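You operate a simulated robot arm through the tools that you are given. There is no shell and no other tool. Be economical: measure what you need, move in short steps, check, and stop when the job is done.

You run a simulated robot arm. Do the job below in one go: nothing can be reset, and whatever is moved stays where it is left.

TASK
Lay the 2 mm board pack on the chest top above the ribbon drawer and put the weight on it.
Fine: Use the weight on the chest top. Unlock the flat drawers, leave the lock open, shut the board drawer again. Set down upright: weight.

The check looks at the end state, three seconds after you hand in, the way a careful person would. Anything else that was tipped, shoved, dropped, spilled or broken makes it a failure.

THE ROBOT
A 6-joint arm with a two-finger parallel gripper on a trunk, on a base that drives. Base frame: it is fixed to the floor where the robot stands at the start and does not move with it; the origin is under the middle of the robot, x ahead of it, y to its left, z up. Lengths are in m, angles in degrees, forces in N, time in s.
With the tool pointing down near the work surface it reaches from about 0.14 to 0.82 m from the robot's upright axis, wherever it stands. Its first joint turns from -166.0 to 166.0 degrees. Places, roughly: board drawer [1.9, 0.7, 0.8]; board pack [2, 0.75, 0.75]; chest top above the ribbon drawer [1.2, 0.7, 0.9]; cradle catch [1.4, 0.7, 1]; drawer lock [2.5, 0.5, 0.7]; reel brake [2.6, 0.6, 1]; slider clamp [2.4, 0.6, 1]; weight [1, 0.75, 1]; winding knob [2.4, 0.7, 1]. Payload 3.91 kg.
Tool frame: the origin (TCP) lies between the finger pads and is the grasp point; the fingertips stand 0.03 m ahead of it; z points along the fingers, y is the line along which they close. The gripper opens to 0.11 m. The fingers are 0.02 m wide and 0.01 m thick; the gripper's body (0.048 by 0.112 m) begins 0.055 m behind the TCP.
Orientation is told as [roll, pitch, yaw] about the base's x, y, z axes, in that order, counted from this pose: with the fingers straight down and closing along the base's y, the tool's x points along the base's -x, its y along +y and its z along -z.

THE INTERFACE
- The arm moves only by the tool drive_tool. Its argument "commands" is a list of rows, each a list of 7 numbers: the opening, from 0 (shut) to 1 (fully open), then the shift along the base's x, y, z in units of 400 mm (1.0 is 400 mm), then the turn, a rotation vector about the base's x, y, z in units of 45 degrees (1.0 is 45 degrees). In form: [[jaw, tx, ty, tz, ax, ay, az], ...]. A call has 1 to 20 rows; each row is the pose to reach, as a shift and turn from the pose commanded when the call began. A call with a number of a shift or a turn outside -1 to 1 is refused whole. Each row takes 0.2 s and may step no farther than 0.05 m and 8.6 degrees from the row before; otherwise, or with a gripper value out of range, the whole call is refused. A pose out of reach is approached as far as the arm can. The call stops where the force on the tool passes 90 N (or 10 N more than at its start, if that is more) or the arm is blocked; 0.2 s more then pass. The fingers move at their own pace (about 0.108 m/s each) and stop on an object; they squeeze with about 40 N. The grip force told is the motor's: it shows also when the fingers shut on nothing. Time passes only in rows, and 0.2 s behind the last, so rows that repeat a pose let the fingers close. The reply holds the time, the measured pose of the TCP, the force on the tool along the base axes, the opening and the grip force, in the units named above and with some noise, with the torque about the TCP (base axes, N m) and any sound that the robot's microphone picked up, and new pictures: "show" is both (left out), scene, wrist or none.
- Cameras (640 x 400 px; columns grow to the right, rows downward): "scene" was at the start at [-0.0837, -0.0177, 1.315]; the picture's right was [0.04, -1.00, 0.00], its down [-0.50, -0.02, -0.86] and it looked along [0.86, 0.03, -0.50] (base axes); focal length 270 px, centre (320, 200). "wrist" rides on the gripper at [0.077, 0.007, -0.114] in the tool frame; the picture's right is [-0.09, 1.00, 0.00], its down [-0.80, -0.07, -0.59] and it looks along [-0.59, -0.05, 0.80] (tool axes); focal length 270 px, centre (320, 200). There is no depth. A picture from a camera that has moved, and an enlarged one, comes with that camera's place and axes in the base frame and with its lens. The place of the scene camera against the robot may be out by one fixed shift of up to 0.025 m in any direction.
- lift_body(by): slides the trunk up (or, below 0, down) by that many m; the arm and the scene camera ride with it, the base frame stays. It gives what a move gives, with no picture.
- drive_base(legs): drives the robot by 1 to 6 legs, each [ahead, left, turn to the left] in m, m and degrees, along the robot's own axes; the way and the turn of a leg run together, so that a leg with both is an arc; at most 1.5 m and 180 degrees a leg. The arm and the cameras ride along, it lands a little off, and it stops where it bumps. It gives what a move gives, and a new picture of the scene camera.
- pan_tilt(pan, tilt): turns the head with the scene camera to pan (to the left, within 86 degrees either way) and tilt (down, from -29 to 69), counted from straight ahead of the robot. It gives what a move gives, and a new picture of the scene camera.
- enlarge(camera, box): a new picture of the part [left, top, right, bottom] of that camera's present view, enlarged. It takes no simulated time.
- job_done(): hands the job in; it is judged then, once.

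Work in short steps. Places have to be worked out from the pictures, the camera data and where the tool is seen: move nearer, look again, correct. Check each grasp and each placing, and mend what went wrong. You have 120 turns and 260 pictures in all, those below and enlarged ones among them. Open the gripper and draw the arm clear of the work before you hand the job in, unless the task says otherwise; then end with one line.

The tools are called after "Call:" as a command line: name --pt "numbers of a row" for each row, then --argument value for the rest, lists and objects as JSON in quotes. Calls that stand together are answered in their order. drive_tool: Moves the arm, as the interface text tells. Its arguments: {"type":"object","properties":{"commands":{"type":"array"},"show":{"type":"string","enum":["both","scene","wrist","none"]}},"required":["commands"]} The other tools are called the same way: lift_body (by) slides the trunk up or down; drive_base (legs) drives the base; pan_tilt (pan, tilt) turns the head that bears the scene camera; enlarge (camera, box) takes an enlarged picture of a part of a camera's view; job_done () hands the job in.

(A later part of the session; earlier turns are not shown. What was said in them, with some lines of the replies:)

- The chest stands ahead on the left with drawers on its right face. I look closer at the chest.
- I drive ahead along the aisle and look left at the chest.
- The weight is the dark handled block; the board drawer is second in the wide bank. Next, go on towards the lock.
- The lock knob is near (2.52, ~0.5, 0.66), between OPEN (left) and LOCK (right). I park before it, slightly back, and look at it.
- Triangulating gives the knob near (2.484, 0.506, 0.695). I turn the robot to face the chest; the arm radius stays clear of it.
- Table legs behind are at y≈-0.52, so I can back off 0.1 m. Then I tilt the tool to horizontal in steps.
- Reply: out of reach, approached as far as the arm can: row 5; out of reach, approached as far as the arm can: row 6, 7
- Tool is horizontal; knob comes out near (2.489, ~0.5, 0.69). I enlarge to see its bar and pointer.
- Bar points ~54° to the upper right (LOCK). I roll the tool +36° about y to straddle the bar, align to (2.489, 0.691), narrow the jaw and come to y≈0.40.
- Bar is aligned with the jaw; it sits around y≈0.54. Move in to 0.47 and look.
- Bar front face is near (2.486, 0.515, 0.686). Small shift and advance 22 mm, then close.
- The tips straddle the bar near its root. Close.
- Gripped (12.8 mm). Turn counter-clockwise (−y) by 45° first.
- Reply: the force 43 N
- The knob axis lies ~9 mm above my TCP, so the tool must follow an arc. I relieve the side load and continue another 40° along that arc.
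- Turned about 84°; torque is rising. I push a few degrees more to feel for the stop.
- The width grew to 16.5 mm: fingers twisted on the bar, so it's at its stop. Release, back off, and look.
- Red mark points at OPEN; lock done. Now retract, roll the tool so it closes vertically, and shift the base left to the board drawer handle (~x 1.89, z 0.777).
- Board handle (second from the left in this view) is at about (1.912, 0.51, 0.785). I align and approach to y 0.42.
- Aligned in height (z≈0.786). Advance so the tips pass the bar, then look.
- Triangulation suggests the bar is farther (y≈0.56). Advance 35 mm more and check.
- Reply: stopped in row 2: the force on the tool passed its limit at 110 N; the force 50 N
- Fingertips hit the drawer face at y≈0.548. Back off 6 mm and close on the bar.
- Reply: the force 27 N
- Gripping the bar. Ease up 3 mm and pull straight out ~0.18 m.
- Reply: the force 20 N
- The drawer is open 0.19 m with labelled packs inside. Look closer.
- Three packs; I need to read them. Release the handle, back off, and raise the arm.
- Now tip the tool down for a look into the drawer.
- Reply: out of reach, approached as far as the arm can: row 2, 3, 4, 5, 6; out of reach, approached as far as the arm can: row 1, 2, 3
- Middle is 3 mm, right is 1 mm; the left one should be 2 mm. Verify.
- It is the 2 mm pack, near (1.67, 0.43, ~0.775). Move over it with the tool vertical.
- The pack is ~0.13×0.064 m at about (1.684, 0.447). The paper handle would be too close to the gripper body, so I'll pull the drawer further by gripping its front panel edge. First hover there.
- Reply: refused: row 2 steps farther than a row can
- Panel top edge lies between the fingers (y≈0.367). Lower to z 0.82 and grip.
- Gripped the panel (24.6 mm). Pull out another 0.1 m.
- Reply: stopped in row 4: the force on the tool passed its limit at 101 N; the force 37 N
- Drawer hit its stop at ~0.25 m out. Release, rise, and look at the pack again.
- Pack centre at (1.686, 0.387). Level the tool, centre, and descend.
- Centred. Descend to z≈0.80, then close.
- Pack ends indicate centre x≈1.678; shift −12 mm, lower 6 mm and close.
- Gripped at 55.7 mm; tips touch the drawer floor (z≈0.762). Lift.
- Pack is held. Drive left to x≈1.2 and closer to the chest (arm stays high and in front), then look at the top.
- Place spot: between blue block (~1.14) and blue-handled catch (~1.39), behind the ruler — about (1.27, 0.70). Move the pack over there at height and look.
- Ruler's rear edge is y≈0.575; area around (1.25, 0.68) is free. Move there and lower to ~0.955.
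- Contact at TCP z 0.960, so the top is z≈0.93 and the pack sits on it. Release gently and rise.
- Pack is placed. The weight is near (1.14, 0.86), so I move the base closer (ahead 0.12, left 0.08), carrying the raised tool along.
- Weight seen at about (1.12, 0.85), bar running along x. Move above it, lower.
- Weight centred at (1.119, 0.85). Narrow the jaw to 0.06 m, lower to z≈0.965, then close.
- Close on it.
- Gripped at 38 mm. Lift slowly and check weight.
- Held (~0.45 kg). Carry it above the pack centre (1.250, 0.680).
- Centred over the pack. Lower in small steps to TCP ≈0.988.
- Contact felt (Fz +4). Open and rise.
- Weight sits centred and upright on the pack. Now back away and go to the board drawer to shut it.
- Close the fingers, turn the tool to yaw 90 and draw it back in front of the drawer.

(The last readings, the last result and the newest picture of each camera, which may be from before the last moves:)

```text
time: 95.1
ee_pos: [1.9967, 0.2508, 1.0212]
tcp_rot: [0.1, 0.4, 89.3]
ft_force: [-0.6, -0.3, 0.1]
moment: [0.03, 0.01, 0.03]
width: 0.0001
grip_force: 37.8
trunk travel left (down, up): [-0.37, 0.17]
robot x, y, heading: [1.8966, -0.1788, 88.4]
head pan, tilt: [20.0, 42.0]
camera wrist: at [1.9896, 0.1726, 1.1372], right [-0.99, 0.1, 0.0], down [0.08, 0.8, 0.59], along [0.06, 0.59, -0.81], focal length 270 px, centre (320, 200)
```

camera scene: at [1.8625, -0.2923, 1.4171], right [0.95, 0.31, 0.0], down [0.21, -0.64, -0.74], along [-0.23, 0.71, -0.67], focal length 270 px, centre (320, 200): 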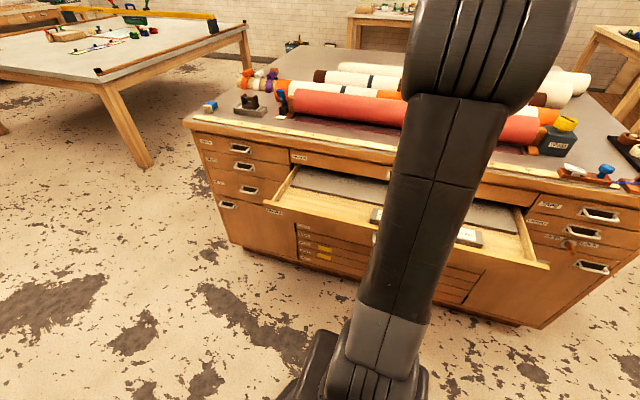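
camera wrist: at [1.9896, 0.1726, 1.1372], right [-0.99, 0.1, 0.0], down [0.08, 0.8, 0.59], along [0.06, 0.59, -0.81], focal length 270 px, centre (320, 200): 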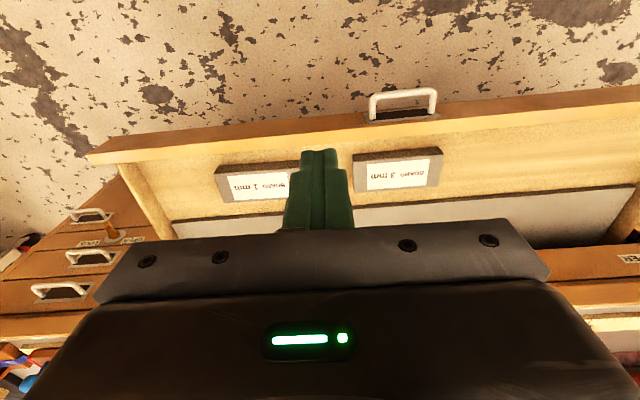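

Panel outer face is y≈0.297. Tilt the tool 45° forward and lower it in front of the panel at x≈2.0.

Call:
drive_tool --pt "0 0 -0.02 -0.05 0.17 0 0" --pt "0 0.01 -0.04 -0.1 0.34 0 0" --pt "0 0.02 -0.05 -0.15 0.51 0 0" --pt "0 0.02 -0.06 -0.2 0.68 0 0" --pt "0 0.02 -0.07 -0.25 0.84 0 0" --pt "0 0.02 -0.08 -0.3 1 0 0" --show "wrist"

```text
time: 96.5
ee_pos: [2.0038, 0.2127, 0.9085]
tcp_rot: [1.4, -40.4, 89.1]
ft_force: [-0.7, 0.4, 0.6]
moment: [0.0, 0.01, 0.01]
width: 0.0
grip_force: 37.8
out of reach, approached as far as the arm can: row 6
trunk travel left (down, up): [-0.37, 0.17]
robot x, y, heading: [1.9021, -0.18, 88.3]
head pan, tilt: [20.0, 42.0]
camera wrist: at [1.9975, 0.0806, 0.9455], right [-0.99, 0.07, 0.08], down [0.09, 0.23, 0.97], along [0.05, 0.97, -0.23], focal length 270 px, centre (320, 200)
```

wrist: 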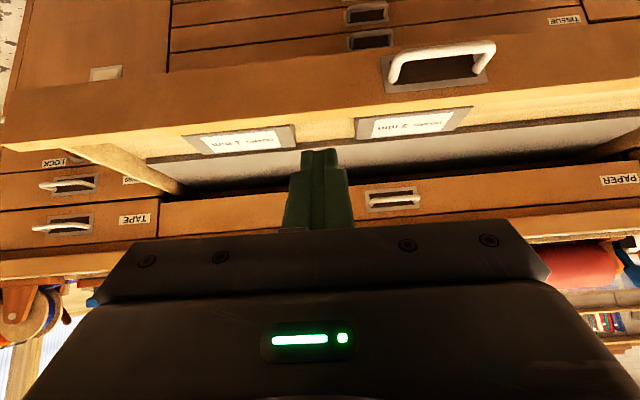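

Lower to z≈0.81 in front of the panel.

Call:
drive_tool --pt "0 0 0.01 -0.08 0 0 0" --pt "0 0 0.03 -0.17 0 0 0" --pt "0 0 0.05 -0.25 0 0 0" --show "wrist"

```text
time: 97.3
ee_pos: [2.0031, 0.2355, 0.8077]
tcp_rot: [1.5, -40.3, 89.0]
ft_force: [0.0, 0.0, 0.5]
moment: [0.01, -0.02, 0.01]
width: 0.0
grip_force: 37.7
trunk travel left (down, up): [-0.37, 0.17]
robot x, y, heading: [1.8967, -0.1826, 88.4]
head pan, tilt: [20.0, 42.0]
camera wrist: at [1.9969, 0.1027, 0.8457], right [-0.99, 0.07, 0.08], down [0.09, 0.23, 0.97], along [0.05, 0.97, -0.23], focal length 270 px, centre (320, 200)
```

wrist: 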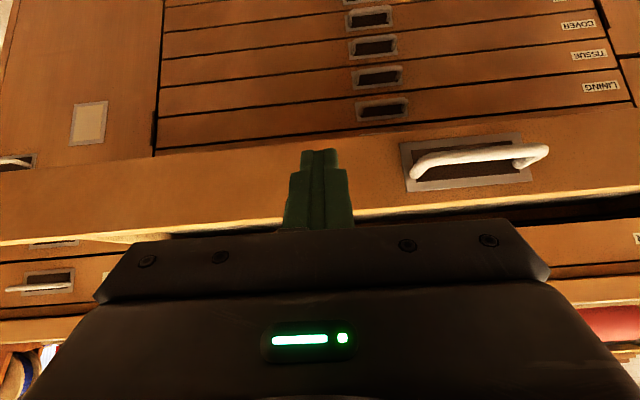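

Tip faces the panel right of the handle. Push inward, first to y≈0.47.

Call:
drive_tool --pt "0 0.05 0.04 0 0 0 0" --pt "0 0.05 0.1 0 0 0 0" --pt "0 0.05 0.17 0 0 0 0" --pt "0 0.05 0.25 0 0 0 0" --pt "0 0.05 0.33 0 0 0 0" --pt "0 0.05 0.41 0 0 0 0" --pt "0 0.05 0.49 0 0 0 0" --pt "0 0.05 0.57 0 0 0 0" --show "wrist"

```text
time: 99.1
ee_pos: [2.022, 0.4624, 0.8062]
tcp_rot: [1.4, -40.3, 89.2]
ft_force: [0.2, -0.6, -0.9]
moment: [-0.01, -0.01, 0.02]
width: 0.0
grip_force: 37.5
trunk travel left (down, up): [-0.37, 0.17]
robot x, y, heading: [1.8988, -0.1832, 88.1]
head pan, tilt: [20.0, 42.0]
camera wrist: at [2.0156, 0.3291, 0.8442], right [-0.99, 0.06, 0.08], down [0.09, 0.23, 0.97], along [0.05, 0.97, -0.23], focal length 270 px, centre (320, 200)
```

wrist: 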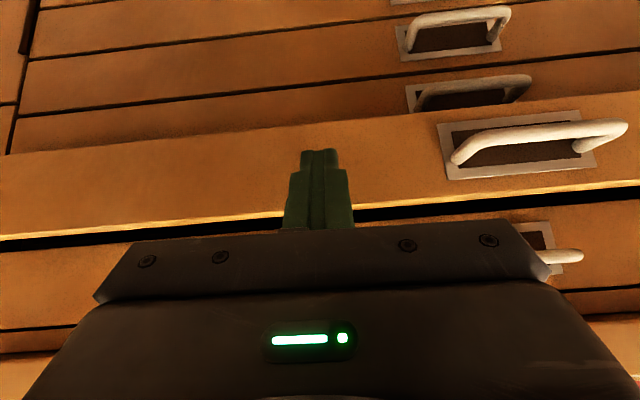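

Drawer follows. Push the last ~66 mm slowly until it seats.

Call:
drive_tool --pt "0 0 0.05 0 0 0 0" --pt "0 0 0.09 0 0 0 0" --pt "0 0 0.12 0 0 0 0" --pt "0 0 0.14 0 0 0 0" --pt "0 0 0.155 0 0 0 0" --pt "0 0 0.165 0 0 0 0" --pt "0 0 0.175 0 0 0 0" --show "wrist"

```text
time: 100.7
ee_pos: [2.0234, 0.5243, 0.807]
tcp_rot: [1.6, -39.9, 88.9]
ft_force: [2.0, -61.8, 3.2]
moment: [-0.93, -0.76, 0.02]
width: 0.0002
grip_force: 37.7
trunk travel left (down, up): [-0.37, 0.17]
robot x, y, heading: [1.8988, -0.1833, 88.2]
head pan, tilt: [20.0, 42.0]
camera wrist: at [2.0173, 0.3906, 0.8459], right [-0.99, 0.07, 0.08], down [0.09, 0.23, 0.97], along [0.05, 0.97, -0.24], focal length 270 px, centre (320, 200)
```

wrist: 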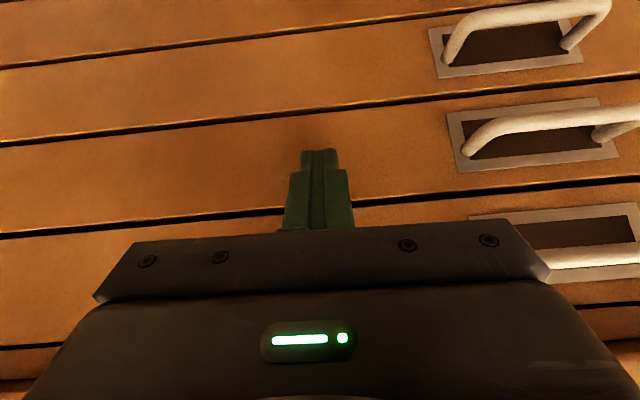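

Drawer is seated (62 N reaction, flush with its neighbours). Back away, open the gripper and check the scene.

Call:
drive_tool --pt "0 0 -0.04 0 0 0 0" --pt "0 0 -0.12 0 0 0 0" --pt "0.3 0 -0.24 0.0 0 0 0" --pt "0.6 0 -0.36 0.0 0 0 0" --pt "0.6 0.1 -0.48 0.0 0 0 0" --pt "0.6 0.2 -0.54 0.0 0 0 0" --show "scene"

Call:
enlarge --camera "scene" --box '[180, 60, 340, 160]'

Call:
pan_tilt --pan -25 --tilt 42

```text
refused: row 5 steps farther than a row can; nothing moved
```

```text
4.00 times, centred on (260, 110) of scene
camera zoom: at [1.8623, -0.3002, 1.4166], right [0.95, 0.31, 0.0], down [0.21, -0.63, -0.75], along [-0.23, 0.71, -0.67], focal length 1080 px, centre (560, 560)
```

zoom: 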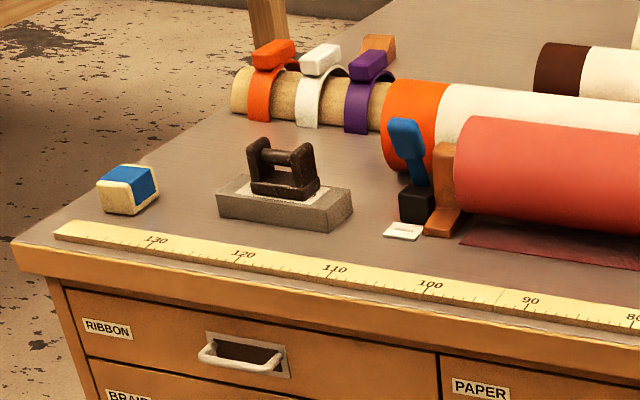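

```text
time: 101.8
ee_pos: [2.024, 0.5233, 0.8066]
tcp_rot: [1.8, -39.9, 88.9]
ft_force: [11.2, -70.8, -0.7]
moment: [-1.21, -0.77, -0.29]
width: 0.0
grip_force: 37.8
trunk travel left (down, up): [-0.37, 0.17]
robot x, y, heading: [1.8996, -0.1839, 88.4]
head pan, tilt: [-25.0, 42.0]
camera scene: at [1.9274, -0.3042, 1.4165], right [0.89, -0.45, 0.0], down [-0.3, -0.59, -0.75], along [0.33, 0.67, -0.67], focal length 270 px, centre (320, 200)
```

scene: 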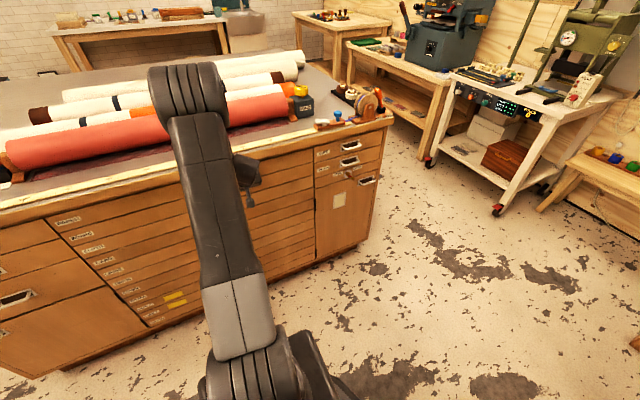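

Pack and weight look right. Retreat with smaller steps, opening the gripper, and check the lock.

Call:
drive_tool --pt "0 0 -0.04 0 0 0 0" --pt "0 0 -0.12 0 0 0 0" --pt "0.3 0 -0.22 0.0 0 0 0" --pt "0.6 0 -0.32 0.0 0 0 0" --pt "0.6 0 -0.42 0.0 0 0 0" --pt "0.6 0 -0.52 0.0 0 0 0" --show "both"

Call:
enlarge --camera "scene" --box '[300, 120, 400, 220]'

```text
time: 103.2
ee_pos: [2.0252, 0.322, 0.8088]
tcp_rot: [1.6, -40.4, 89.0]
ft_force: [-1.3, -0.3, 0.0]
moment: [-0.01, -0.02, 0.01]
width: 0.0662
grip_force: 0.1
trunk travel left (down, up): [-0.37, 0.17]
robot x, y, heading: [1.8961, -0.1811, 88.1]
head pan, tilt: [-25.0, 42.0]
camera scene: at [1.9263, -0.2973, 1.4171], right [0.89, -0.45, 0.0], down [-0.3, -0.6, -0.74], along [0.33, 0.66, -0.67], focal length 270 px, centre (320, 200)
camera wrist: at [2.0185, 0.1892, 0.8456], right [-0.99, 0.07, 0.08], down [0.09, 0.23, 0.97], along [0.05, 0.97, -0.23], focal length 270 px, centre (320, 200)
```

scene: 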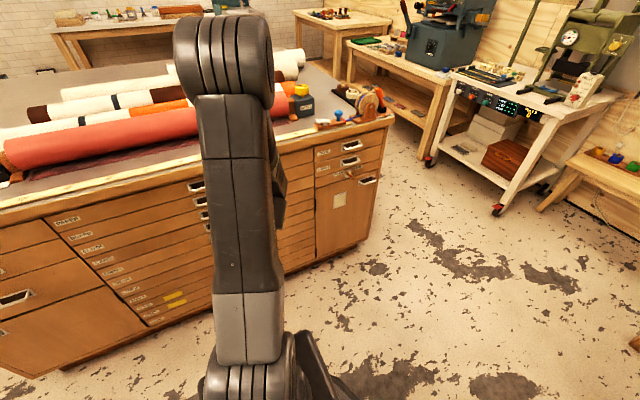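
wrist: 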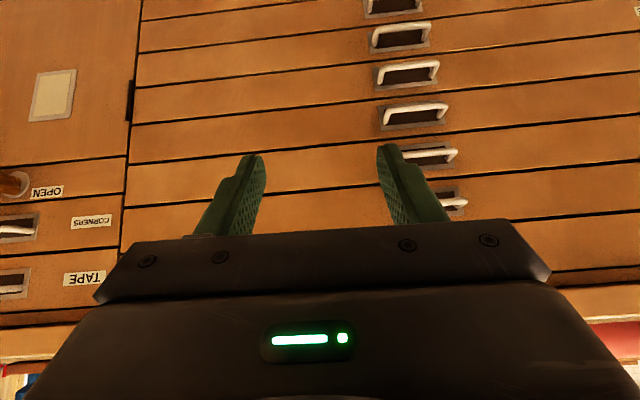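

```text
4.00 times, centred on (350, 170) of scene
camera zoom: at [1.9263, -0.2973, 1.4171], right [0.89, -0.45, 0.0], down [-0.3, -0.6, -0.74], along [0.33, 0.66, -0.67], focal length 1080 px, centre (200, 320)
```

zoom: 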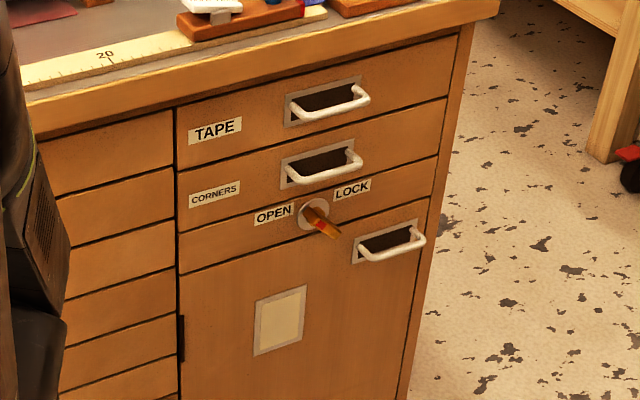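

All drawers are flush, the lock stays at OPEN, the weight stands on the 2 mm pack, and the arm is clear with the gripper open. I hand in.

Call:
job_done

```text
The job is handed in.
```

The 2 mm board pack lies on the chest top above the ribbon drawer with the chest-top weight upright on it, the board drawer is shut, and the lock is left open.
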